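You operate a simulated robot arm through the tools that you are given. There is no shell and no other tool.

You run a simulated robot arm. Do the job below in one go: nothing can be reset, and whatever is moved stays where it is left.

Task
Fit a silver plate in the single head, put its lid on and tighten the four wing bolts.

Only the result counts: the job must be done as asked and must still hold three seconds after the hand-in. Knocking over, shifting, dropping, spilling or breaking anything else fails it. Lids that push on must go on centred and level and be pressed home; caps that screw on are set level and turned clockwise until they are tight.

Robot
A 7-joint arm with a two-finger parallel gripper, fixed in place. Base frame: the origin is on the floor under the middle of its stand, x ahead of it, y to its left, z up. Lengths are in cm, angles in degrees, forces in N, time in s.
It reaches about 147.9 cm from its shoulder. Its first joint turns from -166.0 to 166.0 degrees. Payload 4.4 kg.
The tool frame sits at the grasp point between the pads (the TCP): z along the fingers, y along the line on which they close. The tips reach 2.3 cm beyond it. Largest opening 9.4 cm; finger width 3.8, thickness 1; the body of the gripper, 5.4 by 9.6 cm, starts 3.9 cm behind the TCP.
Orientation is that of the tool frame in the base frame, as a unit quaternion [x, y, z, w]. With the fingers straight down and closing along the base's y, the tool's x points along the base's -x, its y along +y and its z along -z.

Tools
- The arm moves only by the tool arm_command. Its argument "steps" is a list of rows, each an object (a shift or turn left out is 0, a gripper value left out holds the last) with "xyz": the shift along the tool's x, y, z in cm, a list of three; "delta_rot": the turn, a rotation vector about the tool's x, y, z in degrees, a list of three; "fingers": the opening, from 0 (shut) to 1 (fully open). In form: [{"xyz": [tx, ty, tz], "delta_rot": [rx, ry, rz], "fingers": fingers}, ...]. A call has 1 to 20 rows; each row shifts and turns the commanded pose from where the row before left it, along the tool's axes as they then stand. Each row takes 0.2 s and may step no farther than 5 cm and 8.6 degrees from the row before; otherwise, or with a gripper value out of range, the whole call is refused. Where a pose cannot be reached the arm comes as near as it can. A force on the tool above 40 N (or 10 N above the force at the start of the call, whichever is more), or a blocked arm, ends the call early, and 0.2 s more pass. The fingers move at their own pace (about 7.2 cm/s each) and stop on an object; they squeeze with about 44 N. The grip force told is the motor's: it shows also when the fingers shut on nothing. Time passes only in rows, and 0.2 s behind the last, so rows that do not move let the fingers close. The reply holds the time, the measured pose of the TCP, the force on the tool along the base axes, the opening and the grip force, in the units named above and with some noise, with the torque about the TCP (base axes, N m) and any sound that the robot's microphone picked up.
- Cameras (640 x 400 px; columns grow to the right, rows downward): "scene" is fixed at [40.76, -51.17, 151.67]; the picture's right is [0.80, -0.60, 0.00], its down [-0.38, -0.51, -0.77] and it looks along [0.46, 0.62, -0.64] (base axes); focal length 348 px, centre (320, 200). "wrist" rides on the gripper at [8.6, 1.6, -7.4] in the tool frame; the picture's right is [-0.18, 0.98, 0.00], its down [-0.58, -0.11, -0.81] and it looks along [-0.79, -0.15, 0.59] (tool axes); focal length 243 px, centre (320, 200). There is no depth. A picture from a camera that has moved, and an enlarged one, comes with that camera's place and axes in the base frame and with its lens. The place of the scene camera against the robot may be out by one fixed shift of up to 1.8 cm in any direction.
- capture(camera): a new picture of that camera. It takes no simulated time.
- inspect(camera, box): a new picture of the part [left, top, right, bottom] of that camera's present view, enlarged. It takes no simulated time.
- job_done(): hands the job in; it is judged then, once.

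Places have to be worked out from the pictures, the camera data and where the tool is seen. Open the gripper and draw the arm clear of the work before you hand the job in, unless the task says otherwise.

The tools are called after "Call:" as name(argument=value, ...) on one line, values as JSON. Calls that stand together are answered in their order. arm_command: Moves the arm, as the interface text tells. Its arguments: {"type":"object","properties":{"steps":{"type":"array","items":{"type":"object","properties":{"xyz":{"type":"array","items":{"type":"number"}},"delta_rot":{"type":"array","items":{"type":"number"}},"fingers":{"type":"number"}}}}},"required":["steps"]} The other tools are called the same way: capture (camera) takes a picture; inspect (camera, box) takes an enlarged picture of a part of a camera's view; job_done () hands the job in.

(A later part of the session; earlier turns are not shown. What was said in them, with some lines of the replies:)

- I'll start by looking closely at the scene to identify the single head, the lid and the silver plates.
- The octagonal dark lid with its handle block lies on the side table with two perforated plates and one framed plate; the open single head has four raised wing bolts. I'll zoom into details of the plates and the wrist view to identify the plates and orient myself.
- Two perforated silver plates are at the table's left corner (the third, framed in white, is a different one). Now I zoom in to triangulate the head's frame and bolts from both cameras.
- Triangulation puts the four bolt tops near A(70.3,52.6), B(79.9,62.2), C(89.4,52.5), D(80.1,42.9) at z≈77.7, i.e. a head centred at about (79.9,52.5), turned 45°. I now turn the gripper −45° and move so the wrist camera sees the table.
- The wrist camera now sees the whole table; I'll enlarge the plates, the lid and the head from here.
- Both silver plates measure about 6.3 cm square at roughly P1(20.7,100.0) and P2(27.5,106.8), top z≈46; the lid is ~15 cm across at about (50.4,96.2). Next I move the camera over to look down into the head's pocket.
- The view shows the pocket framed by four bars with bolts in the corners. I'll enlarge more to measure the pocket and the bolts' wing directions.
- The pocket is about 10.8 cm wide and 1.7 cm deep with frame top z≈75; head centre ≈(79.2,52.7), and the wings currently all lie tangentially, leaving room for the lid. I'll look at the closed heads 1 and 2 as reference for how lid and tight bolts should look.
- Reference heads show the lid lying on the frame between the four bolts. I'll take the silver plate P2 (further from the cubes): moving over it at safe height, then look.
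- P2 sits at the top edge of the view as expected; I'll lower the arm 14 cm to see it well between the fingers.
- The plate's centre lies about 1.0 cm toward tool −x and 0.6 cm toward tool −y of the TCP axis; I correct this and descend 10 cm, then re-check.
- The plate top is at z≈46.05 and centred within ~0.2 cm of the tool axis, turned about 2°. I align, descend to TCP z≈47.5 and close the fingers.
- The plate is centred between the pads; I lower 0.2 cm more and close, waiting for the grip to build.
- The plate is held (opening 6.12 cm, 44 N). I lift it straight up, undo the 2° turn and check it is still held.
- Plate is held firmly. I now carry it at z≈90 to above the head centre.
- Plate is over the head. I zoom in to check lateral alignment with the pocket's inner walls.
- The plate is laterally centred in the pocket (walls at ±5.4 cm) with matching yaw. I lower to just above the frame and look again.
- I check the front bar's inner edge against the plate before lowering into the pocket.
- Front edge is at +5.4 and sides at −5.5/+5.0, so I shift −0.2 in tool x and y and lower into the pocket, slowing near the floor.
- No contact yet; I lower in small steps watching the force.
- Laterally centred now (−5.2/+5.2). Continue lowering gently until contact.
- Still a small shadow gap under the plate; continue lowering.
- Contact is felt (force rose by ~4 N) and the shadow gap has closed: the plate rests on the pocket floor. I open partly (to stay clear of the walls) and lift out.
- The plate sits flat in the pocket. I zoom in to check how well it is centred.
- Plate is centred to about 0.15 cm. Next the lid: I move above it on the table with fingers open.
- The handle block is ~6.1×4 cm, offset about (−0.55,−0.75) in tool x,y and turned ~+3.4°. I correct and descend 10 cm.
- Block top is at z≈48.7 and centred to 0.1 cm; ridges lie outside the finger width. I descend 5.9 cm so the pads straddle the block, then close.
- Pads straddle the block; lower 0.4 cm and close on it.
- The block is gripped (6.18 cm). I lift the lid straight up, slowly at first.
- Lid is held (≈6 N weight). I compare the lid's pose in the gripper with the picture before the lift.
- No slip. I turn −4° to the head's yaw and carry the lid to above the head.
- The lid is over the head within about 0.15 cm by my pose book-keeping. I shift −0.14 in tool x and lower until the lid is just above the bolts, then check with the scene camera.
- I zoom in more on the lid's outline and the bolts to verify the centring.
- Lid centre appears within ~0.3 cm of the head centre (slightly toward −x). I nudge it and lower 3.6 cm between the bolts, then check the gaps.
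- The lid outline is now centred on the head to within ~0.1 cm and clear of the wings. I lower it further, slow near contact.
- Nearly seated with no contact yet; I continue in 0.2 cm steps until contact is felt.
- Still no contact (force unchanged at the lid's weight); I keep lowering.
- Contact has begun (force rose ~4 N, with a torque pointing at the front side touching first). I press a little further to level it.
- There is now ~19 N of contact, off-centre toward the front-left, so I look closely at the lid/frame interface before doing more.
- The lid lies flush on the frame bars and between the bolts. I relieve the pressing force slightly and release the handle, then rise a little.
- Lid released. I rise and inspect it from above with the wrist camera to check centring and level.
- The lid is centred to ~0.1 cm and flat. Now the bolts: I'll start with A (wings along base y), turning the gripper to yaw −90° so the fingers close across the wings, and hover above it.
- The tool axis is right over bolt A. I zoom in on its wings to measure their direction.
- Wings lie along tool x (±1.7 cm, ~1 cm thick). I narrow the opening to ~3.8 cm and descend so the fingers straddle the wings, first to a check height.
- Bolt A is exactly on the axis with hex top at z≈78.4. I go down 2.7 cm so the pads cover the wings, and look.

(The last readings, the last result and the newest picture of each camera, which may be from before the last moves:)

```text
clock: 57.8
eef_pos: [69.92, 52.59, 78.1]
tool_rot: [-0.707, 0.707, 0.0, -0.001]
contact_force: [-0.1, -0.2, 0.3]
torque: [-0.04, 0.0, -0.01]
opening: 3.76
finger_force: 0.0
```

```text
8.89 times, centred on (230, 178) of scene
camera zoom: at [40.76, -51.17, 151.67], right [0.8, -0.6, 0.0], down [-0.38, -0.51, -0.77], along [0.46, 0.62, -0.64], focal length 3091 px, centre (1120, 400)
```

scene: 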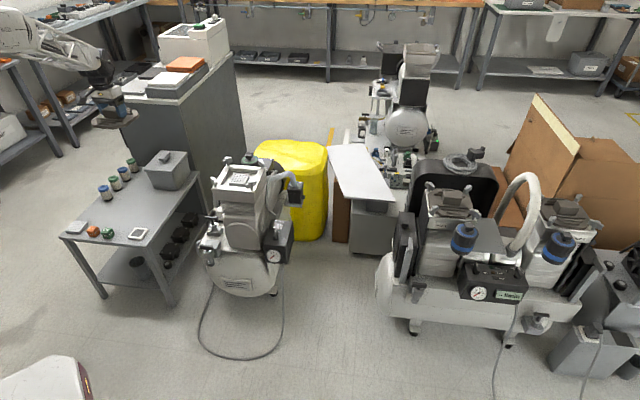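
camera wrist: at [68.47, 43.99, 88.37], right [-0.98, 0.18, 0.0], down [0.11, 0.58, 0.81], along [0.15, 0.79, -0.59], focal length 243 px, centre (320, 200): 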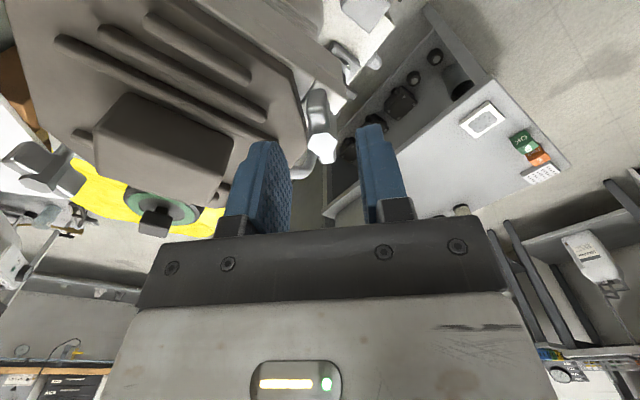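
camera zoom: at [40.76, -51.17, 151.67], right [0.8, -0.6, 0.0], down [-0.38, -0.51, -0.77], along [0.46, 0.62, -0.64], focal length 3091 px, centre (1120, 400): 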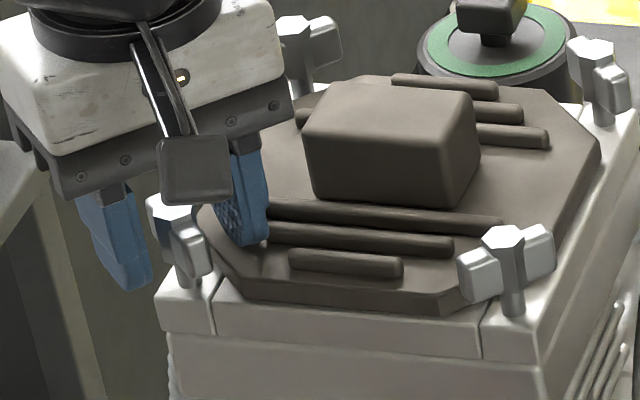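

Fingers straddle bolt A nicely. I close on it.

Call:
arm_command(steps=[{"fingers": 0.15}, {"fingers": 0.0}, {}, {}])

Call:
inspect(camera="wrist", box=[220, 80, 420, 230])

```text
clock: 58.8
eef_pos: [69.93, 52.72, 78.04]
tool_rot: [-0.707, 0.707, 0.0, 0.0]
contact_force: [-23.4, -2.0, 8.6]
torque: [-0.67, 0.13, 0.03]
opening: 1.06
finger_force: 44.7
```

```text
2.67 times, centred on (320, 155) of wrist
camera zoom: at [68.36, 44.03, 85.48], right [-0.98, 0.18, 0.0], down [0.11, 0.58, 0.81], along [0.15, 0.79, -0.59], focal length 647 px, centre (320, 320)
```

zoom: 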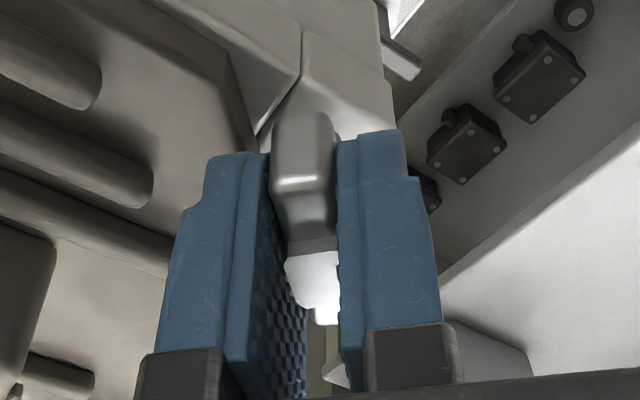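

Gripped on the wings (1.06 cm), but with a 23 N side load in −x: I shift 0.15 cm that way to centre on the bolt axis.

Call:
arm_command(steps=[{"xyz": [0, 0.15, 0]}, {}])

```text
clock: 59.4
eef_pos: [69.89, 52.63, 78.06]
tool_rot: [0.708, -0.706, 0.001, 0.0]
contact_force: [17.1, 18.7, -12.9]
torque: [-0.67, 0.03, 0.0]
opening: 1.09
finger_force: 44.3
```

Overshot slightly (+17 N); I back off 0.06 cm and read again.

Call:
arm_command(steps=[{"xyz": [0, -0.06, 0]}, {}])

```text
clock: 59.9
eef_pos: [69.91, 52.62, 78.04]
tool_rot: [-0.706, 0.708, 0.0, 0.0]
contact_force: [7.2, 9.6, -4.0]
torque: [-0.08, 0.05, -0.01]
opening: 1.05
finger_force: 45.4
stopped in row 2: the force on the tool passed its limit at 41 N (the readings are from after the stop); the commanded pose is now the measured one
```

The load is small now (commanded pose reset to measured). I start turning clockwise (positive about tool z) in small steps and watch torque.

Call:
arm_command(steps=[{"delta_rot": [0, 0, 5]}, {"delta_rot": [0, 0, 5]}, {}])

```text
clock: 60.7
eef_pos: [69.88, 52.63, 78.03]
tool_rot: [-0.643, 0.766, 0.0, 0.0]
contact_force: [20.7, 18.8, -12.7]
torque: [-0.32, 0.08, -0.01]
opening: 1.1
finger_force: 45.1
```

It turned 10° with no z torque; side loads are ~28 N, so I re-centre by ~0.07 cm along the load and keep turning.

Call:
arm_command(steps=[{"xyz": [-0.08, -0.055, 0.04]}, {"delta_rot": [0, 0, 5]}, {"delta_rot": [0, 0, 5]}, {}])

Call:
inspect(camera="wrist", box=[220, 80, 420, 230])

```text
clock: 61.7
eef_pos: [69.84, 52.57, 78.03]
tool_rot: [-0.574, 0.819, 0.0, 0.0]
contact_force: [0.4, 3.2, -0.6]
torque: [1.1, -0.41, -0.01]
opening: 1.1
finger_force: 45.2
```

```text
2.67 times, centred on (320, 155) of wrist
camera zoom: at [65.47, 45.08, 85.48], right [-0.86, 0.51, 0.0], down [0.3, 0.51, 0.81], along [0.41, 0.69, -0.59], focal length 647 px, centre (320, 320)
```

zoom: 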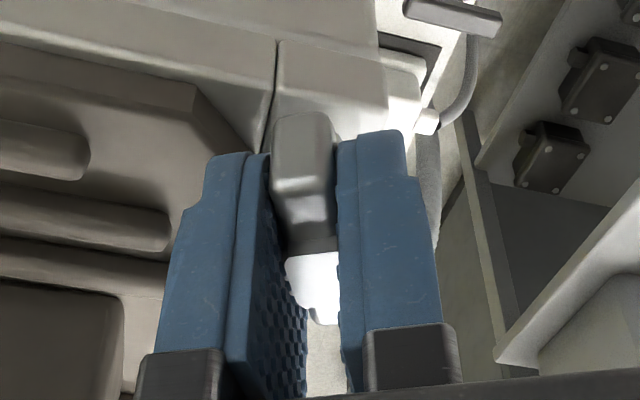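

Bolt A turns together with the gripper, loads are near zero. I continue clockwise by 60° more.

Call:
arm_command(steps=[{"delta_rot": [0, 0, 7.5]}, {"delta_rot": [0, 0, 7.5]}, {"delta_rot": [0, 0, 7.5]}, {"delta_rot": [0, 0, 7.5]}, {"delta_rot": [0, 0, 7.5]}, {"delta_rot": [0, 0, 7.5]}, {"delta_rot": [0, 0, 7.5]}, {"delta_rot": [0, 0, 7.5]}, {}])

Call:
inspect(camera="wrist", box=[220, 80, 420, 230])

```text
clock: 63.7
eef_pos: [69.89, 52.62, 77.92]
tool_rot: [-0.087, 0.996, 0.0, 0.001]
contact_force: [-31.9, 12.4, 16.2]
torque: [-0.01, 0.34, 0.01]
opening: 1.12
finger_force: 44.8
```

```text
2.67 times, centred on (320, 155) of wrist
camera zoom: at [61.2, 52.8, 85.42], right [0.01, 1.0, 0.0], down [0.59, -0.01, 0.81], along [0.81, -0.01, -0.59], focal length 647 px, centre (320, 320)
```

zoom: 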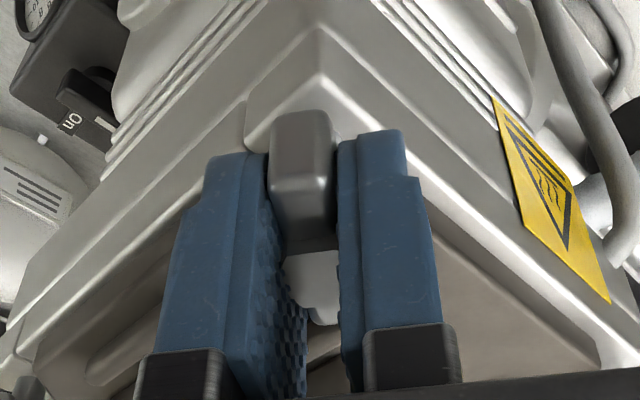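

Still free after 80°. I re-centre along the load (−x,+y) and keep turning, in smaller batches.

Call:
arm_command(steps=[{"xyz": [0.08, 0.045, -0.03]}, {"delta_rot": [0, 0, 7]}, {"delta_rot": [0, 0, 7]}, {"delta_rot": [0, 0, 7]}, {}])

```text
clock: 64.9
eef_pos: [69.91, 52.63, 77.99]
tool_rot: [0.097, 0.995, -0.001, 0.0]
contact_force: [12.1, 24.6, -17.0]
torque: [0.08, -0.8, 1.83]
opening: 1.37
finger_force: 45.3
```

Torque jumped to 1.83 N·m and the pads are being forced apart – bolt A seems to be coming tight after about 90–100°. I look at it.

Call:
inspect(camera="wrist", box=[220, 80, 420, 230])

Call:
inspect(camera="scene", box=[205, 155, 255, 200])

```text
2.67 times, centred on (320, 155) of wrist
camera zoom: at [61.79, 55.94, 85.43], right [0.37, 0.93, 0.0], down [0.55, -0.22, 0.81], along [0.75, -0.3, -0.59], focal length 647 px, centre (320, 320)
```

zoom: 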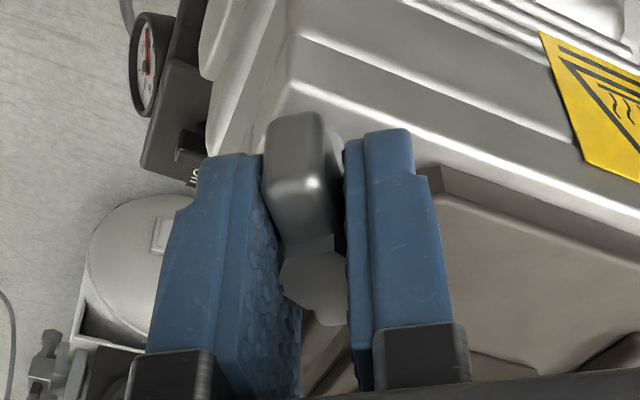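

```text
8.89 times, centred on (230, 178) of scene
camera zoom: at [40.76, -51.17, 151.67], right [0.8, -0.6, 0.0], down [-0.38, -0.51, -0.77], along [0.46, 0.62, -0.64], focal length 3091 px, centre (1120, 400)
```

zoom: 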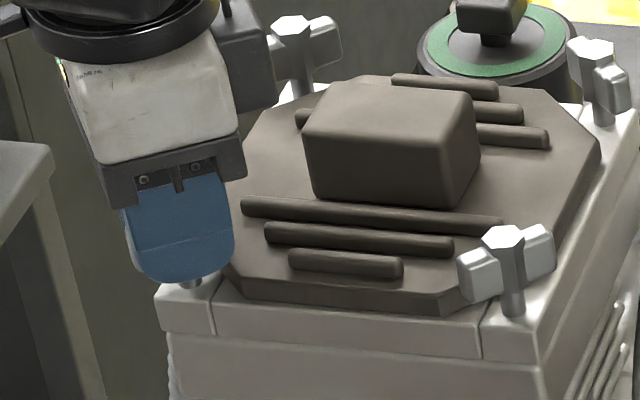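

The wings now point radially and the bolt lags the tool a little, i.e. it resists. I re-centre and turn a few degrees more to confirm it is tight.

Call:
arm_command(steps=[{"xyz": [-0.02, 0.085, 0.04]}, {"delta_rot": [0, 0, 3]}, {}])

```text
clock: 65.7
eef_pos: [69.92, 52.74, 78.02]
tool_rot: [0.122, 0.993, 0.0, 0.001]
contact_force: [0.2, -26.2, 3.5]
torque: [-0.15, 0.64, 1.98]
opening: 1.51
finger_force: 44.8
```

Torque stays ~2 N·m with the bolt no longer moving (pads just being wedged open), so A is tight at its stop. I open the fingers and rise clear.

Call:
arm_command(steps=[{"fingers": 0.3}, {"fingers": 0.4}, {}, {"xyz": [0, 0, -1]}, {"xyz": [0, 0, -3]}, {"xyz": [0, 0, -4]}, {"xyz": [0, 0, -4]}, {}])

Call:
capture(camera="wrist")

Call:
inspect(camera="scene", box=[205, 145, 285, 205])

```text
clock: 67.5
eef_pos: [70.32, 52.74, 89.98]
tool_rot: [0.122, 0.993, 0.0, 0.001]
contact_force: [-0.3, 0.8, 0.2]
torque: [0.0, -0.01, -0.03]
opening: 3.75
finger_force: 0.1
```

```text
taken
camera wrist: at [62.33, 56.41, 97.38], right [0.42, 0.91, 0.0], down [0.54, -0.25, 0.81], along [0.73, -0.34, -0.59], focal length 243 px, centre (320, 200)
```

wrist: 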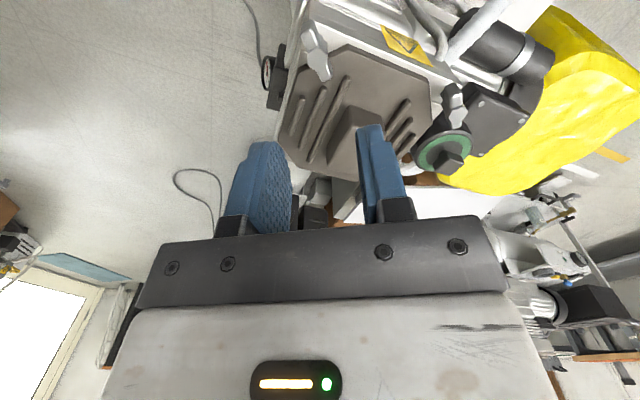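

```text
6.67 times, centred on (245, 175) of scene
camera zoom: at [40.76, -51.17, 151.67], right [0.8, -0.6, 0.0], down [-0.38, -0.51, -0.77], along [0.46, 0.62, -0.64], focal length 2318 px, centre (820, 367)
```

zoom: 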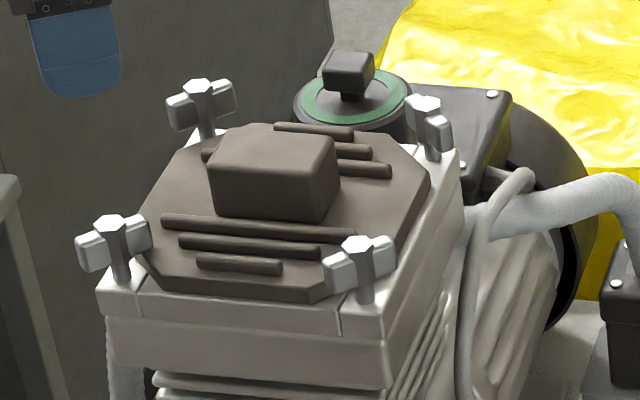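

A's wings now point radially. Next bolt B (wings along base x): I turn to yaw 0 and move above it.

Call:
arm_command(steps=[{"delta_rot": [0, 0, -7]}, {"delta_rot": [0, 0, -7]}, {"xyz": [-3.16, 3.12, 0]}, {"xyz": [-3.16, 3.12, 0]}, {"xyz": [-3.15, 3.11, 0]}, {"xyz": [0, 0, 3]}, {}, {}])

Call:
capture(camera="wrist")

Call:
inspect(camera="wrist", box=[270, 20, 370, 140])

```text
clock: 69.3
eef_pos: [79.47, 62.1, 87.03]
tool_rot: [0.0, 1.0, 0.0, -0.001]
contact_force: [0.4, -0.3, 0.1]
torque: [0.04, -0.02, 0.02]
opening: 3.74
finger_force: 0.1
```

```text
taken
camera wrist: at [70.92, 63.77, 94.44], right [0.18, 0.98, 0.0], down [0.58, -0.11, 0.81], along [0.79, -0.15, -0.59], focal length 243 px, centre (320, 200)
```

wrist: 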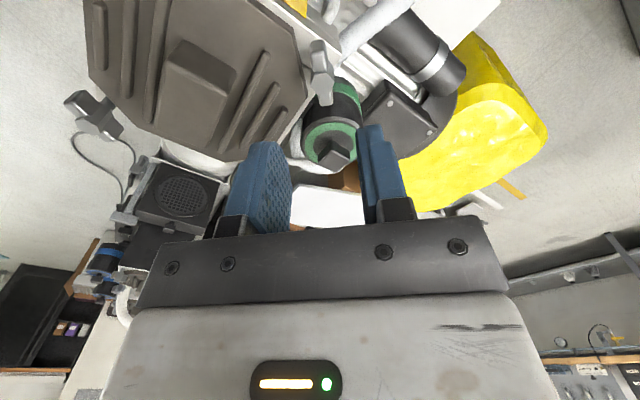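

```text
3.33 times, centred on (320, 80) of wrist
camera zoom: at [70.92, 63.77, 94.44], right [0.18, 0.98, 0.0], down [0.58, -0.11, 0.81], along [0.79, -0.15, -0.59], focal length 809 px, centre (320, 600)
```

zoom: 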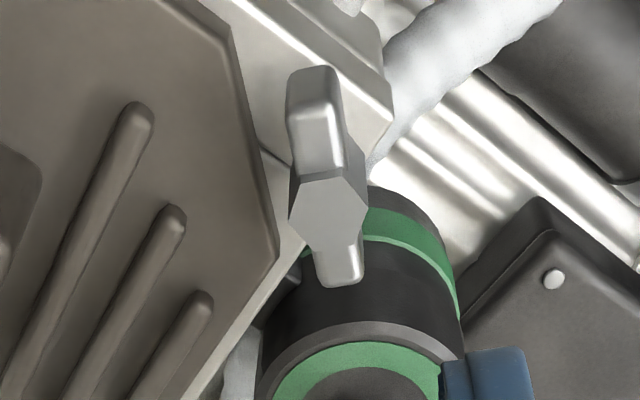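

B is ~0.2 cm off toward tool +y. I correct and descend to the check height.

Call:
arm_command(steps=[{"xyz": [0.1, 0.2, 2.0]}, {"xyz": [0, 0, 2.0]}, {"xyz": [0, 0, 2.1]}, {}, {}])

Call:
inspect(camera="wrist", box=[240, 60, 400, 180])

```text
clock: 70.5
eef_pos: [79.32, 62.28, 80.85]
tool_rot: [0.0, 1.0, 0.0, 0.0]
contact_force: [0.0, -0.9, -0.5]
torque: [0.01, 0.0, 0.01]
opening: 3.74
finger_force: 0.0
```

```text
3.33 times, centred on (320, 120) of wrist
camera zoom: at [70.6, 63.97, 88.37], right [0.18, 0.98, 0.0], down [0.58, -0.11, 0.81], along [0.79, -0.15, -0.59], focal length 809 px, centre (320, 467)
```

zoom: 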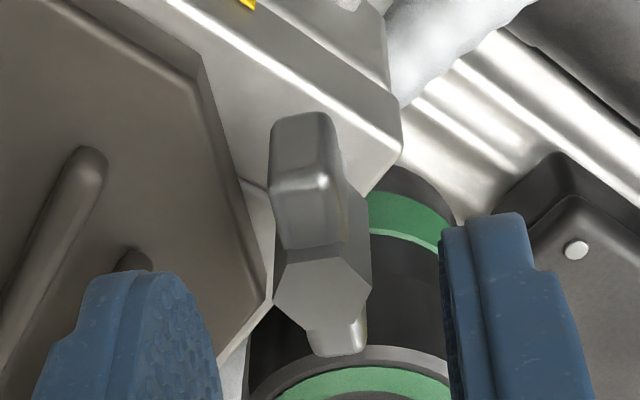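

Well aligned; I shift −0.1 in x, lower 2.7 cm onto the wings and close.

Call:
arm_command(steps=[{"xyz": [-0.1, 0.02, 1.0]}, {"xyz": [0, 0, 1.0]}, {"xyz": [0, 0, 0.75]}, {}, {"fingers": 0.15}, {"fingers": 0.0}, {}, {}])

Call:
inspect(camera="wrist", box=[220, 80, 420, 230])

```text
clock: 72.3
eef_pos: [79.48, 62.25, 77.97]
tool_rot: [0.0, 1.0, 0.001, 0.0]
contact_force: [-3.5, -19.4, 4.4]
torque: [-0.23, 0.67, -0.03]
opening: 1.08
finger_force: 45.4
```

```text
2.67 times, centred on (320, 155) of wrist
camera zoom: at [70.86, 63.94, 85.58], right [0.18, 0.98, 0.0], down [0.58, -0.11, 0.81], along [0.79, -0.15, -0.59], focal length 647 px, centre (320, 320)
```

zoom: 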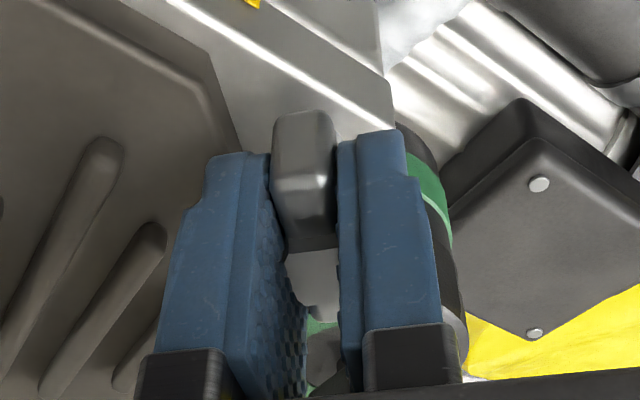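

B gripped (1.08 cm). I relieve the −y side load by 0.07 cm and turn clockwise 28°.

Call:
arm_command(steps=[{"xyz": [0, -0.07, 0]}, {"delta_rot": [0, 0, 7]}, {"delta_rot": [0, 0, 7]}, {"delta_rot": [0, 0, 7]}, {"delta_rot": [0, 0, 7]}, {}])

```text
clock: 73.4
eef_pos: [79.36, 62.26, 78.2]
tool_rot: [0.216, 0.976, 0.0, 0.001]
contact_force: [11.4, 7.7, -7.4]
torque: [-0.33, -0.33, -0.01]
opening: 1.08
finger_force: 45.0
stopped in row 5: the force on the tool passed its limit at 42 N (the readings are from after the stop); the commanded pose is now the measured one
```

Turned 25° before a side-load stop; loads are small again after the reset. I re-centre slightly and continue.

Call:
arm_command(steps=[{"xyz": [-0.02, 0.04, 0.02]}, {"delta_rot": [0, 0, 6]}, {"delta_rot": [0, 0, 6]}, {"delta_rot": [0, 0, 6]}, {}])

```text
clock: 74.6
eef_pos: [79.53, 62.47, 78.2]
tool_rot: [0.367, 0.93, 0.001, 0.001]
contact_force: [27.0, 11.4, -19.7]
torque: [-0.84, -0.77, 0.03]
opening: 1.09
finger_force: 44.7
```

Yaw is now 43°. The load points +x and down (the bolt screws down a little), so I follow it and go on turning.

Call:
arm_command(steps=[{"xyz": [-0.03, 0.085, 0.06]}, {"delta_rot": [0, 0, 6]}, {"delta_rot": [0, 0, 6]}, {"delta_rot": [0, 0, 6]}, {}])

```text
clock: 75.8
eef_pos: [79.57, 62.49, 78.13]
tool_rot: [0.508, 0.861, 0.0, 0.0]
contact_force: [-10.9, -8.4, 8.5]
torque: [0.61, 0.61, 0.05]
opening: 1.09
finger_force: 45.3
stopped in row 5: the force on the tool passed its limit at 47 N (the readings are from after the stop); the commanded pose is now the measured one
```

Yaw 61° now. I re-centre and continue with 5° steps.

Call:
arm_command(steps=[{"xyz": [0, -0.04, -0.02]}, {"delta_rot": [0, 0, 5]}, {"delta_rot": [0, 0, 5]}, {"delta_rot": [0, 0, 5]}, {}])

```text
clock: 77.0
eef_pos: [79.46, 62.39, 78.18]
tool_rot: [0.616, 0.788, 0.001, 0.0]
contact_force: [-4.9, -11.1, 14.5]
torque: [-1.39, -0.05, 0.0]
opening: 1.06
finger_force: 44.8
```

Yaw 76°, still turning freely. Continue.

Call:
arm_command(steps=[{"xyz": [-0.03, -0.03, -0.03]}, {"delta_rot": [0, 0, 5]}, {"delta_rot": [0, 0, 5]}, {"delta_rot": [0, 0, 5]}, {}])

```text
clock: 78.2
eef_pos: [79.49, 62.41, 78.15]
tool_rot: [0.714, 0.7, 0.001, 0.0]
contact_force: [22.1, 2.4, 8.5]
torque: [-1.08, 0.09, 0.3]
opening: 1.09
finger_force: 45.3
```

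Yaw 91° and z-torque is starting (0.3). I re-centre and turn further toward the stop.

Call:
arm_command(steps=[{"xyz": [0, 0.06, -0.02]}, {"delta_rot": [0, 0, 4]}, {"delta_rot": [0, 0, 4]}, {}])

```text
clock: 79.2
eef_pos: [79.56, 62.26, 78.1]
tool_rot: [0.76, 0.649, 0.0, -0.001]
contact_force: [31.3, 15.8, -9.4]
torque: [0.34, -0.4, 1.88]
opening: 1.18
finger_force: 45.6
```

Torque 1.88 N·m at yaw 99°. A bit more to confirm the stop, after re-centring.

Call:
arm_command(steps=[{"xyz": [0.05, 0.07, 0.03]}, {"delta_rot": [0, 0, 5]}, {}])

Call:
inspect(camera="wrist", box=[220, 80, 420, 230])

```text
clock: 80.0
eef_pos: [79.57, 62.21, 78.04]
tool_rot: [0.788, 0.615, 0.001, 0.0]
contact_force: [11.1, 8.4, -1.4]
torque: [0.04, -0.02, 1.97]
opening: 1.5
finger_force: 45.7
```

```text
2.67 times, centred on (320, 155) of wrist
camera zoom: at [83.26, 70.34, 85.58], right [0.91, -0.42, 0.0], down [-0.25, -0.54, 0.81], along [-0.34, -0.73, -0.59], focal length 647 px, centre (320, 320)
```

zoom: 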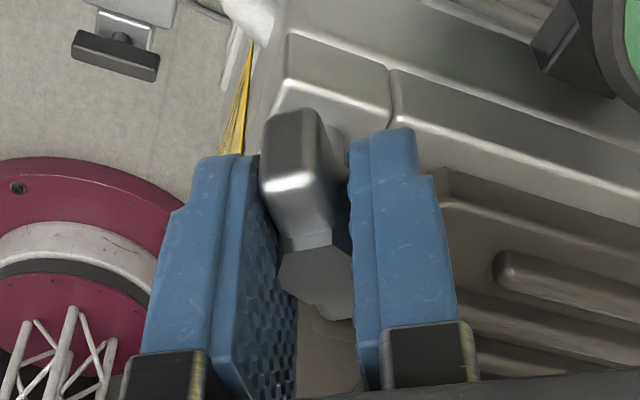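

B is tight too (≈2 N·m, wedging at the same angle as A). I release, rise, and start turning the gripper back for bolt C.

Call:
arm_command(steps=[{"fingers": 0.3}, {"fingers": 0.4}, {}, {"xyz": [0, 0, -1]}, {"xyz": [0, 0, -3]}, {"xyz": [0, 0, -4]}, {"xyz": [0, 0, -4]}, {"delta_rot": [0, 0, -8]}, {"delta_rot": [0, 0, -8]}, {"delta_rot": [0, 0, -8]}, {"delta_rot": [0, 0, -8]}, {"delta_rot": [0, 0, -8]}, {"delta_rot": [0, 0, -8]}, {"delta_rot": [0, 0, -8]}, {"delta_rot": [0, 0, -8]}, {"delta_rot": [0, 0, -8]}, {"delta_rot": [0, 0, -8]}, {"delta_rot": [0, 0, -8]}, {"delta_rot": [0, 0, -8]}, {"delta_rot": [0, 0, -8]}])

Call:
inspect(camera="scene", box=[205, 145, 285, 205])

```text
clock: 84.2
eef_pos: [79.46, 62.34, 90.16]
tool_rot: [-0.001, 1.0, 0.0, 0.0]
contact_force: [0.3, 0.2, -0.2]
torque: [-0.04, 0.01, 0.01]
opening: 3.78
finger_force: 0.0
```

```text
6.67 times, centred on (245, 175) of scene
camera zoom: at [40.76, -51.17, 151.67], right [0.8, -0.6, 0.0], down [-0.38, -0.51, -0.77], along [0.46, 0.62, -0.64], focal length 2318 px, centre (820, 367)
```

zoom: 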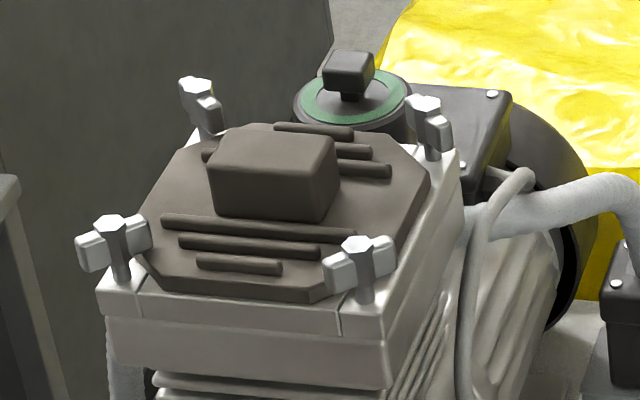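

B's wings are radial now. I continue turning to yaw −90° and move above bolt C.

Call:
arm_command(steps=[{"delta_rot": [0, 0, -8.2]}, {"delta_rot": [0, 0, -8.2]}, {"delta_rot": [0, 0, -8.2]}, {"delta_rot": [0, 0, -8.2]}, {"delta_rot": [0, 0, -8.2]}, {"delta_rot": [0, 0, -8.2]}, {"delta_rot": [0, 0, -8.2]}, {"delta_rot": [0, 0, -8.2]}, {"delta_rot": [0, 0, -8.2]}, {"delta_rot": [0, 0, -8.2]}, {"delta_rot": [0, 0, -8]}, {"xyz": [3.21, -3.17, 0]}, {"xyz": [3.21, -3.17, 0]}, {"xyz": [3.21, -3.16, 0]}, {"xyz": [0, 0, 3]}, {}, {}])

Call:
capture(camera="wrist")

Call:
inspect(camera="wrist", box=[270, 20, 370, 140])

```text
clock: 87.8
eef_pos: [89.04, 52.77, 87.29]
tool_rot: [-0.707, 0.707, 0.0, 0.0]
contact_force: [0.7, 0.3, -0.7]
torque: [0.02, -0.01, -0.01]
opening: 3.75
finger_force: 0.0
```

```text
taken
camera wrist: at [87.36, 44.09, 94.69], right [-0.98, 0.18, 0.0], down [0.11, 0.58, 0.81], along [0.15, 0.79, -0.59], focal length 243 px, centre (320, 200)
```

wrist: 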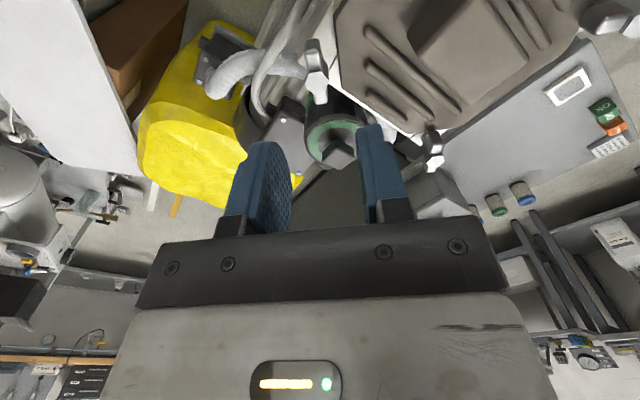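

```text
3.33 times, centred on (320, 80) of wrist
camera zoom: at [87.36, 44.09, 94.69], right [-0.98, 0.18, 0.0], down [0.11, 0.58, 0.81], along [0.15, 0.79, -0.59], focal length 809 px, centre (320, 600)
```

zoom: 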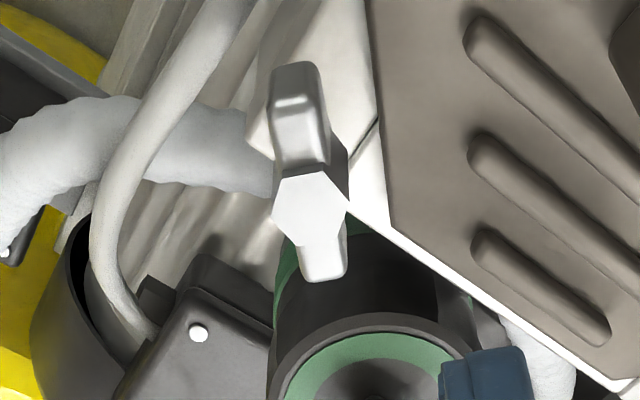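

C is centred to ~0.15 cm and wings align. I correct, descend to check height.

Call:
arm_command(steps=[{"xyz": [-0.05, -0.14, 2.0]}, {"xyz": [0, 0, 2.0]}, {"xyz": [0, 0, 2.2]}, {}, {}])

Call:
inspect(camera="wrist", box=[240, 60, 400, 180])

```text
clock: 89.0
eef_pos: [89.19, 52.75, 80.91]
tool_rot: [-0.707, 0.707, 0.0, 0.0]
contact_force: [-1.0, 0.6, -0.5]
torque: [0.02, -0.02, 0.02]
opening: 3.75
finger_force: 0.1
```

```text
3.33 times, centred on (320, 120) of wrist
camera zoom: at [87.56, 44.13, 88.32], right [-0.98, 0.18, 0.0], down [0.11, 0.58, 0.81], along [0.15, 0.79, -0.59], focal length 809 px, centre (320, 467)
```

zoom: 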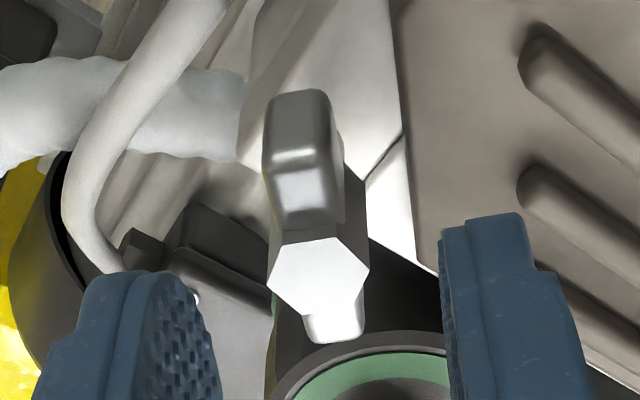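

Slight correction (+0.15 x), then lower onto C's wings and close.

Call:
arm_command(steps=[{"xyz": [0.15, -0.04, 1.0]}, {"xyz": [0, 0, 1.0]}, {"xyz": [0, 0, 0.75]}, {}, {"fingers": 0.15}, {"fingers": 0.0}, {}, {}])

Call:
inspect(camera="wrist", box=[220, 80, 420, 230])

```text
clock: 90.6
eef_pos: [89.13, 52.88, 78.14]
tool_rot: [0.707, -0.707, 0.0, 0.0]
contact_force: [-14.5, -7.3, 9.0]
torque: [0.62, -0.23, -0.01]
opening: 1.08
finger_force: 44.8
stopped in row 7: the force on the tool passed its limit at 42 N (the readings are from after the stop); the commanded pose is now the measured one
```

```text
2.67 times, centred on (320, 155) of wrist
camera zoom: at [87.61, 44.06, 85.54], right [-0.98, 0.18, 0.0], down [0.11, 0.58, 0.81], along [0.15, 0.79, -0.59], focal length 647 px, centre (320, 320)
```

zoom: 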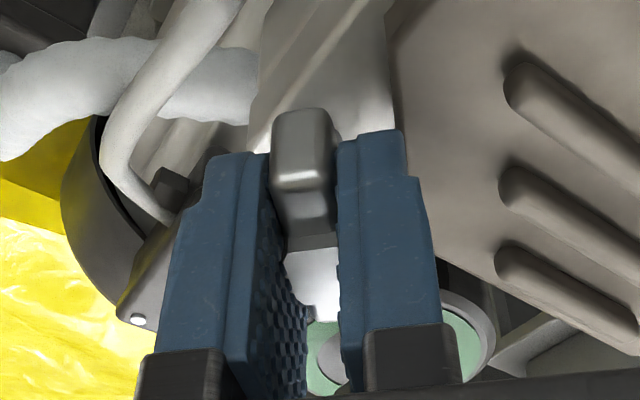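

C is gripped. I re-centre along the load and begin turning clockwise.

Call:
arm_command(steps=[{"xyz": [0.03, 0.05, -0.02]}, {"delta_rot": [0, 0, 6]}, {"delta_rot": [0, 0, 6]}, {"delta_rot": [0, 0, 6]}, {}])

```text
clock: 91.8
eef_pos: [89.09, 52.65, 78.08]
tool_rot: [-0.588, 0.809, 0.0, -0.001]
contact_force: [-1.5, 16.2, -5.8]
torque: [1.27, -0.63, -0.01]
opening: 1.08
finger_force: 45.1
```

Turning freely (yaw −72°). Continue with a small re-centring.

Call:
arm_command(steps=[{"xyz": [-0.05, 0.01, 0.01]}, {"delta_rot": [0, 0, 6]}, {"delta_rot": [0, 0, 6]}, {"delta_rot": [0, 0, 6]}, {"delta_rot": [0, 0, 6]}, {}])

```text
clock: 93.2
eef_pos: [89.09, 52.73, 78.14]
tool_rot: [-0.407, 0.914, 0.0, -0.002]
contact_force: [-25.7, -7.5, 13.2]
torque: [-0.93, 0.76, -0.01]
opening: 1.08
finger_force: 45.0
```

Call:
arm_command(steps=[{"xyz": [0.06, 0.045, -0.03]}, {"delta_rot": [0, 0, 6]}, {"delta_rot": [0, 0, 6]}, {"delta_rot": [0, 0, 6]}, {"delta_rot": [0, 0, 6]}, {}])

```text
clock: 94.6
eef_pos: [89.15, 52.58, 78.25]
tool_rot: [-0.208, 0.978, -0.001, -0.001]
contact_force: [24.5, 4.0, -14.4]
torque: [0.34, -0.99, 0.01]
opening: 1.1
finger_force: 45.4
```

Yaw −24°, still free. I re-centre (+x, slightly down) and go on.

Call:
arm_command(steps=[{"xyz": [-0.06, -0.02, 0.03]}, {"delta_rot": [0, 0, 6]}, {"delta_rot": [0, 0, 6]}, {"delta_rot": [0, 0, 6]}, {}])

```text
clock: 95.7
eef_pos: [89.08, 52.69, 78.19]
tool_rot: [-0.055, 0.999, -0.001, -0.002]
contact_force: [-10.5, -12.8, 9.6]
torque: [0.05, -0.49, -0.04]
opening: 1.1
finger_force: 44.9
stopped in row 5: the force on the tool passed its limit at 41 N (the readings are from after the stop); the commanded pose is now the measured one
```

Call:
arm_command(steps=[{"xyz": [0.03, -0.03, -0.02]}, {"delta_rot": [0, 0, 5]}, {"delta_rot": [0, 0, 5]}, {"delta_rot": [0, 0, 4]}, {}])

```text
clock: 96.9
eef_pos: [89.12, 52.67, 78.13]
tool_rot: [0.069, 0.998, -0.001, -0.001]
contact_force: [25.0, 11.6, -9.3]
torque: [0.04, -0.93, 1.71]
opening: 1.16
finger_force: 44.7
```

Torque 1.71 N·m: C is reaching its stop. I re-centre and turn ~6° more to confirm.

Call:
arm_command(steps=[{"xyz": [-0.06, 0.035, 0.02]}, {"delta_rot": [0, 0, 3]}, {"delta_rot": [0, 0, 3]}, {}])

Call:
inspect(camera="wrist", box=[220, 80, 420, 230])

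```text
clock: 97.9
eef_pos: [89.06, 52.85, 78.2]
tool_rot: [0.12, 0.993, -0.002, -0.002]
contact_force: [-14.8, -6.6, 10.9]
torque: [0.39, 0.96, 1.89]
opening: 1.51
finger_force: 45.5
```

```text
2.67 times, centred on (320, 155) of wrist
camera zoom: at [81.14, 56.38, 85.58], right [0.41, 0.91, 0.0], down [0.54, -0.24, 0.8], along [0.73, -0.33, -0.59], focal length 647 px, centre (320, 320)
```

zoom: 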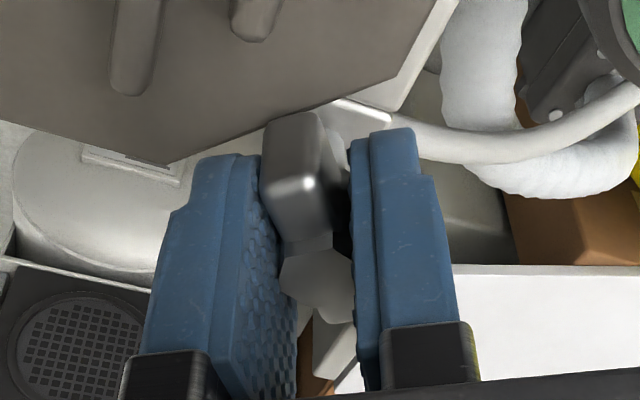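

C is tight (1.9 N·m, same wedge opening). I release, rise, turn to yaw 0 and go over to bolt D.

Call:
arm_command(steps=[{"fingers": 0.2}, {"fingers": 0.3}, {}, {"xyz": [0, 0, -1]}, {"xyz": [0, 0, -3]}, {"xyz": [0, 0, -4]}, {"xyz": [0, 0, -4], "fingers": 0.4}, {"delta_rot": [0, 0, -6.9]}, {"delta_rot": [0, 0, -6.9]}, {"xyz": [3.18, -3.2, 0]}, {"xyz": [3.18, -3.2, 0]}, {"xyz": [3.18, -3.2, 0]}, {"xyz": [0, 0, 3]}, {}, {}])

Call:
capture(camera="wrist")

Call:
inspect(camera="wrist", box=[270, 20, 370, 140])

Call:
inspect(camera="scene", box=[205, 140, 285, 200])

```text
clock: 101.1
eef_pos: [79.72, 43.2, 87.15]
tool_rot: [0.0, 1.0, -0.001, -0.001]
contact_force: [0.8, 0.3, 0.6]
torque: [0.01, -0.03, 0.01]
opening: 3.77
finger_force: 0.1
```

```text
taken
camera wrist: at [71.13, 44.82, 94.61], right [0.18, 0.98, 0.0], down [0.58, -0.11, 0.8], along [0.79, -0.15, -0.59], focal length 243 px, centre (320, 200)
```

wrist: 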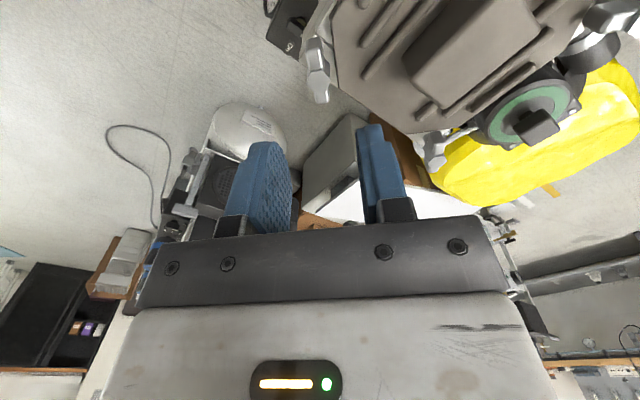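

```text
3.33 times, centred on (320, 80) of wrist
camera zoom: at [71.13, 44.82, 94.61], right [0.18, 0.98, 0.0], down [0.58, -0.11, 0.8], along [0.79, -0.15, -0.59], focal length 809 px, centre (320, 600)
```

zoom: 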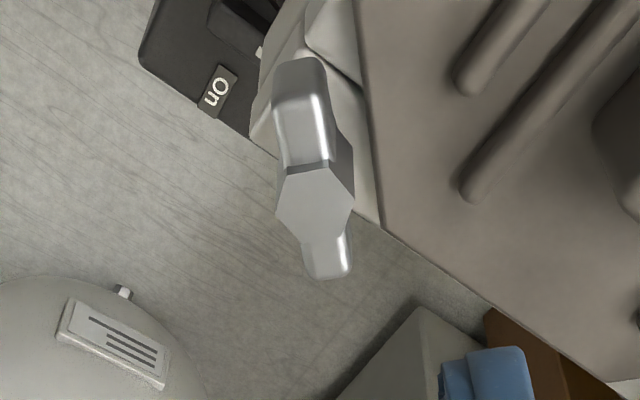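

```text
6.67 times, centred on (245, 170) of scene
camera zoom: at [40.76, -51.17, 151.67], right [0.8, -0.6, 0.0], down [-0.38, -0.51, -0.77], along [0.46, 0.62, -0.64], focal length 2318 px, centre (820, 400)
```

zoom: 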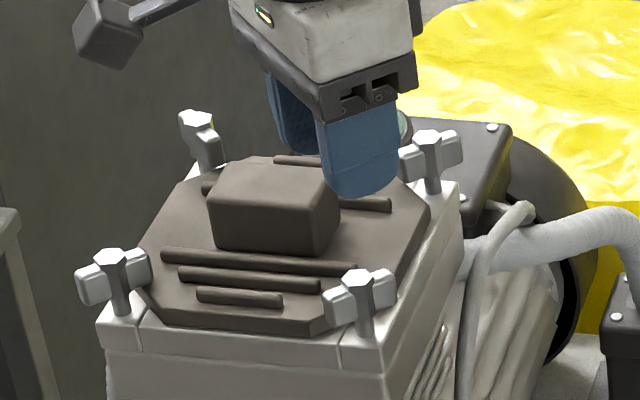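

C's wings are radial now; D is right on axis with wings along tool x. I descend to check height.

Call:
arm_command(steps=[{"xyz": [0, 0, 2.0]}, {"xyz": [0, 0, 2.0]}, {"xyz": [0, 0, 2.25]}, {}, {}])

Call:
inspect(camera="wrist", box=[240, 60, 400, 180])

```text
clock: 102.3
eef_pos: [79.72, 43.39, 80.94]
tool_rot: [0.0, 1.0, -0.001, -0.002]
contact_force: [0.4, 0.3, 0.1]
torque: [-0.02, 0.02, 0.0]
opening: 3.74
finger_force: 0.0
```

```text
3.33 times, centred on (320, 120) of wrist
camera zoom: at [71.18, 44.92, 88.27], right [0.18, 0.98, 0.0], down [0.58, -0.11, 0.8], along [0.79, -0.15, -0.59], focal length 809 px, centre (320, 467)
```

zoom: 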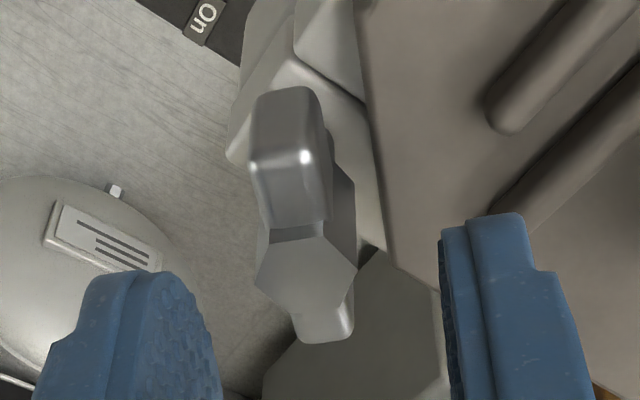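

Hex is ~0.2 cm toward +x/−y of ideal; I correct by (0.2,−0.2), lower onto the wings and close.

Call:
arm_command(steps=[{"xyz": [0.2, -0.2, 0.5]}, {"xyz": [0, 0, 1.1]}, {"xyz": [0, 0, 1.15]}, {}, {"fingers": 0.15}, {"fingers": 0.0}, {}, {}])

Call:
inspect(camera="wrist", box=[220, 80, 420, 230])

```text
clock: 104.1
eef_pos: [79.33, 43.02, 77.97]
tool_rot: [0.0, 1.0, -0.001, -0.002]
contact_force: [1.9, 14.5, -2.1]
torque: [0.31, -0.28, 0.03]
opening: 1.12
finger_force: 44.9
```

```text
2.67 times, centred on (320, 155) of wrist
camera zoom: at [70.82, 44.72, 85.46], right [0.18, 0.98, 0.0], down [0.58, -0.11, 0.8], along [0.79, -0.15, -0.59], focal length 647 px, centre (320, 320)
```

zoom: 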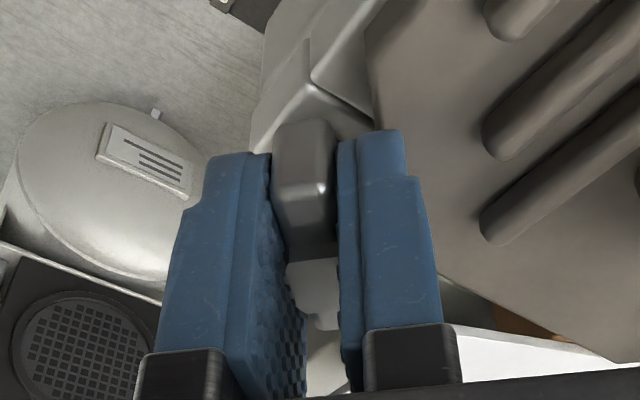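

D is gripped. I shift +0.05 in y and turn clockwise in small batches.

Call:
arm_command(steps=[{"xyz": [-0.05, 0.05, 0]}, {"delta_rot": [0, 0, 6]}, {"delta_rot": [0, 0, 6]}, {"delta_rot": [0, 0, 6]}, {"delta_rot": [0, 0, 6]}, {}])

```text
clock: 105.2
eef_pos: [79.59, 43.22, 77.97]
tool_rot: [0.187, 0.982, -0.001, -0.002]
contact_force: [-0.4, 8.4, -6.6]
torque: [0.34, -0.4, 0.02]
opening: 1.1
finger_force: 44.5
stopped in row 5: the force on the tool passed its limit at 43 N (the readings are from after the stop); the commanded pose is now the measured one
```

Call:
arm_command(steps=[{"xyz": [0.01, 0.03, 0.02]}, {"delta_rot": [0, 0, 6]}, {"delta_rot": [0, 0, 6]}, {"delta_rot": [0, 0, 6]}, {}])

```text
clock: 106.5
eef_pos: [79.37, 43.17, 78.0]
tool_rot: [0.34, 0.94, 0.0, -0.001]
contact_force: [10.4, 5.2, 1.2]
torque: [1.0, 0.52, 0.02]
opening: 1.1
finger_force: 44.4
```

Yaw is now ~40° and turning freely; continuing.

Call:
arm_command(steps=[{"xyz": [-0.01, 0.035, 0]}, {"delta_rot": [0, 0, 6]}, {"delta_rot": [0, 0, 6]}, {"delta_rot": [0, 0, 6]}, {}])

```text
clock: 107.7
eef_pos: [79.43, 43.19, 77.93]
tool_rot: [0.483, 0.876, -0.001, -0.002]
contact_force: [-10.0, 0.2, 16.2]
torque: [1.23, 0.3, -0.01]
opening: 1.09
finger_force: 45.3
```

Call:
arm_command(steps=[{"xyz": [0.015, -0.025, -0.04]}, {"delta_rot": [0, 0, 6]}, {"delta_rot": [0, 0, 6]}, {"delta_rot": [0, 0, 6]}, {}])

```text
clock: 108.7
eef_pos: [79.51, 43.16, 78.05]
tool_rot: [0.611, 0.792, -0.001, 0.0]
contact_force: [7.6, 8.4, -9.9]
torque: [-0.05, -0.4, 0.01]
opening: 1.09
finger_force: 45.1
stopped in row 5: the force on the tool passed its limit at 42 N (the readings are from after the stop); the commanded pose is now the measured one
```

Call:
arm_command(steps=[{"xyz": [0.015, 0.025, 0.02]}, {"delta_rot": [0, 0, 5]}, {"delta_rot": [0, 0, 5]}, {"delta_rot": [0, 0, 5]}, {}])

```text
clock: 109.9
eef_pos: [79.51, 43.18, 77.94]
tool_rot: [0.709, 0.705, -0.001, 0.0]
contact_force: [17.4, 3.4, -12.7]
torque: [0.17, -0.42, 0.12]
opening: 1.07
finger_force: 44.8
```

Yaw 90°; the stop should be near. I re-centre and turn on.

Call:
arm_command(steps=[{"xyz": [0.01, 0.05, 0.03]}, {"delta_rot": [0, 0, 4]}, {"delta_rot": [0, 0, 4]}, {}])

```text
clock: 110.9
eef_pos: [79.59, 43.15, 78.01]
tool_rot: [0.756, 0.654, -0.001, 0.001]
contact_force: [1.7, -3.3, -5.8]
torque: [-0.66, -0.28, 1.82]
opening: 1.16
finger_force: 44.8
```

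Torque 1.82 N·m: D is at its stop. A few degrees more to confirm as with the others.

Call:
arm_command(steps=[{"delta_rot": [0, 0, 3]}, {"delta_rot": [0, 0, 3]}, {}])

Call:
inspect(camera="wrist", box=[220, 80, 420, 230])

```text
clock: 111.7
eef_pos: [79.61, 43.27, 77.96]
tool_rot: [0.789, 0.614, 0.0, -0.001]
contact_force: [-4.7, -0.7, -3.9]
torque: [-0.01, -0.26, 1.89]
opening: 1.51
finger_force: 44.5
```

```text
2.67 times, centred on (320, 155) of wrist
camera zoom: at [83.35, 51.28, 85.43], right [0.91, -0.42, 0.0], down [-0.25, -0.54, 0.81], along [-0.34, -0.73, -0.59], focal length 647 px, centre (320, 320)
```

zoom: 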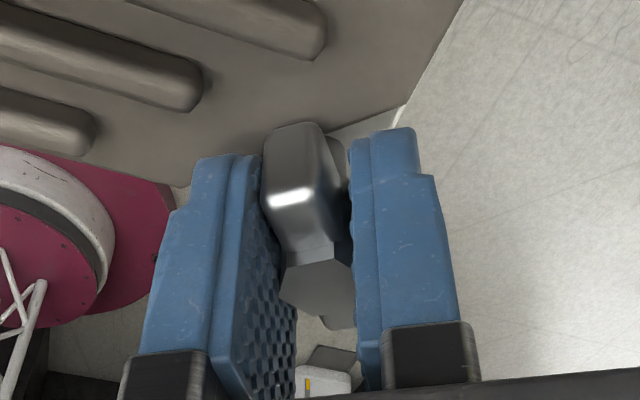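

D is tight (1.9 N·m). I open the fingers, rise and inspect the result.

Call:
arm_command(steps=[{"fingers": 0.3}, {"fingers": 0.4}, {}, {"xyz": [0, 0, -1]}, {"xyz": [0, 0, -3]}, {"xyz": [0, 0, -4]}, {"xyz": [0, 0, -4]}, {"xyz": [0, 0, -4]}, {"delta_rot": [0, 0, -8]}, {"delta_rot": [0, 0, -8]}, {"delta_rot": [0, 0, -8]}, {"delta_rot": [0, 0, -8]}, {"delta_rot": [0, 0, -8]}, {"delta_rot": [0, 0, -8]}, {"delta_rot": [0, 0, -8]}, {"delta_rot": [0, 0, -8]}, {"delta_rot": [0, 0, -8]}, {"delta_rot": [0, 0, -8]}, {"delta_rot": [0, 0, -8]}])

Call:
inspect(camera="scene", box=[205, 145, 285, 205])

Call:
capture(camera="scene")

```text
clock: 115.7
eef_pos: [79.74, 43.24, 94.06]
tool_rot: [0.141, 0.99, 0.0, -0.001]
contact_force: [-0.9, -0.9, -0.1]
torque: [-0.01, -0.03, 0.0]
opening: 3.75
finger_force: 0.1
```

```text
6.67 times, centred on (245, 175) of scene
camera zoom: at [40.76, -51.17, 151.67], right [0.8, -0.6, 0.0], down [-0.38, -0.51, -0.77], along [0.46, 0.62, -0.64], focal length 2318 px, centre (820, 367)
```

zoom: 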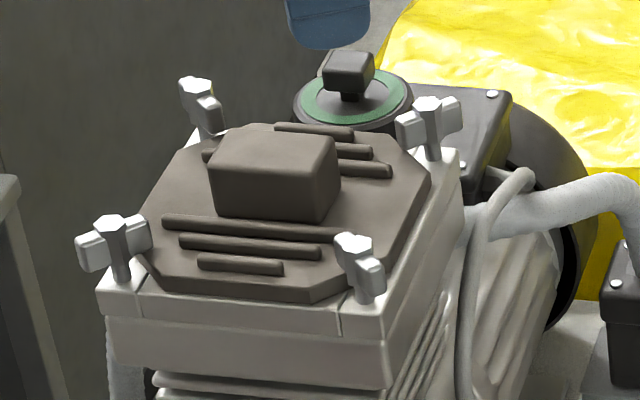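

```text
taken
```

scene: 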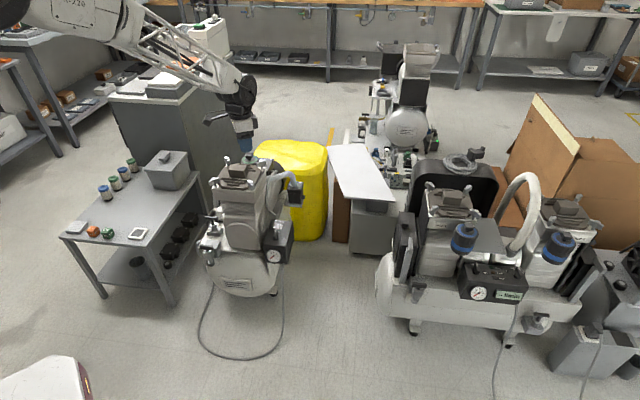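

All four bolts have their wings turned to the radial stop and the lid lies flat. I draw the arm back up and away with the gripper fully open, then take a last look.

Call:
arm_command(steps=[{"xyz": [0, 0, -4], "fingers": 1.0}, {"xyz": [0, 0, -4]}, {"delta_rot": [0, 0, -8]}, {"delta_rot": [0, 0, -8]}, {"xyz": [4, 1, -1]}, {"xyz": [4, 1, -1]}, {"xyz": [4, 1, 0]}, {"xyz": [4, 1, 0]}, {"xyz": [4, 1, 0]}, {"xyz": [4, 1, 0]}, {}, {}])

Call:
capture(camera="wrist")

Call:
inspect(camera="wrist", box=[240, 60, 420, 200])

Call:
inspect(camera="scene", box=[205, 145, 285, 205])

Call:
inspect(camera="scene", box=[50, 130, 210, 250])

```text
clock: 118.3
eef_pos: [55.88, 49.33, 104.15]
tool_rot: [0.003, 1.0, 0.0, 0.0]
contact_force: [-0.3, -0.2, 0.1]
torque: [0.02, 0.02, 0.03]
opening: 9.39
finger_force: 0.1
```

```text
taken
camera wrist: at [47.25, 50.91, 111.5], right [0.19, 0.98, 0.0], down [0.58, -0.11, 0.81], along [0.79, -0.15, -0.59], focal length 243 px, centre (320, 200)
```

wrist: 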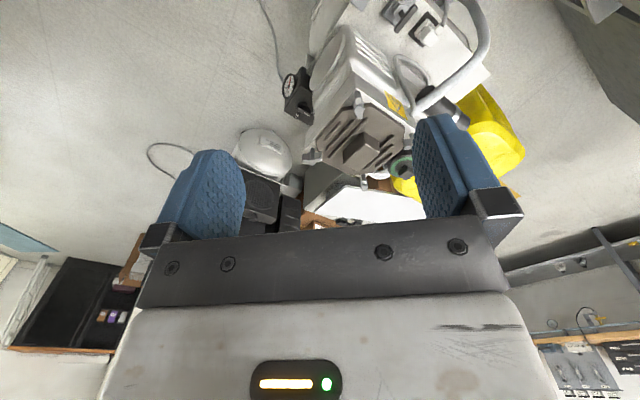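

```text
2.86 times, centred on (330, 130) of wrist
camera zoom: at [47.25, 50.91, 111.5], right [0.19, 0.98, 0.0], down [0.58, -0.11, 0.81], along [0.79, -0.15, -0.59], focal length 693 px, centre (291, 400)
```

zoom: 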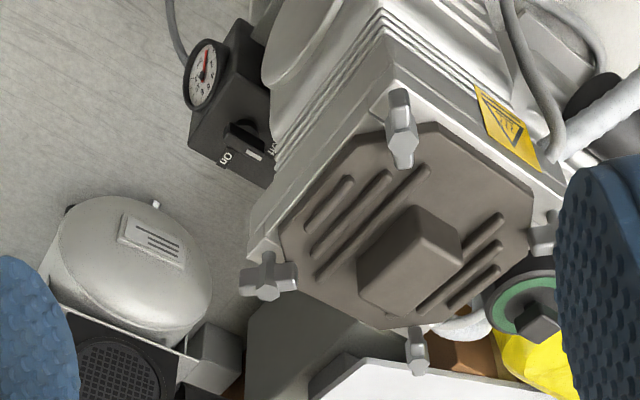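

```text
6.67 times, centred on (245, 175) of scene
camera zoom: at [40.76, -51.17, 151.67], right [0.8, -0.6, 0.0], down [-0.38, -0.51, -0.77], along [0.46, 0.62, -0.64], focal length 2318 px, centre (820, 367)
```

zoom: 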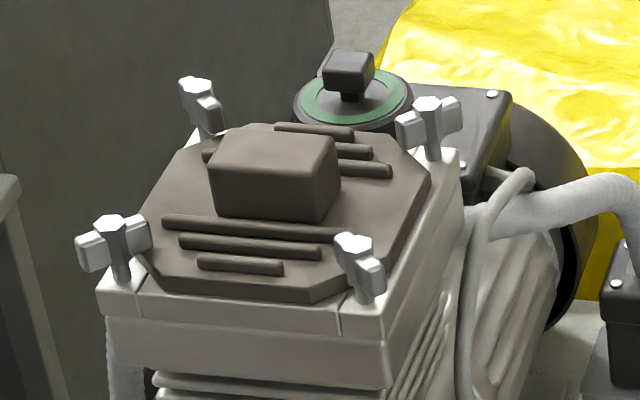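

```text
3.33 times, centred on (130, 190) of scene
camera zoom: at [40.76, -51.17, 151.67], right [0.8, -0.6, 0.0], down [-0.38, -0.51, -0.77], along [0.46, 0.62, -0.64], focal length 1159 px, centre (953, 233)
```

zoom: 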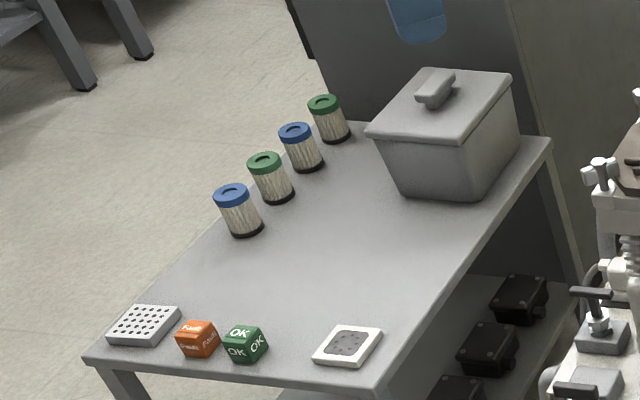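

The lid sits flat and centred between four bolts turned to their stops, the plate is inside, nothing else on the table or around has moved, and the arm is clear with the gripper open. I hand the job in.

Call:
job_done()

```text
The job is handed in.
```

I fitted one of the two perforated silver plates in the single head, put the lid on and tightened all four wing bolts. The job is handed in; I don't have a verdict.

- **Plate:** it rests flat on the floor of the head's pocket, centred to about 0.15 cm.
- **Lid:** it lies flat on the frame between the bolts, centred to about 0.1 cm. I did not press it down again after letting go; the bolts now hold it.
- **Wing bolts:** each turned freely clockwise for about 90°. Each then stopped hard at about 1.9–2.0 N·m and moved no further when I turned the gripper on. In the last pictures all four wings still pointed along the diagonals.
- **Surroundings:** nothing else on the table or around the machines had moved in the last pictures. The arm is drawn clear with the gripper open.

While I was turning the bolts, the 40 N force limit cut some moves short. After each one I re-centred the gripper and carried on.
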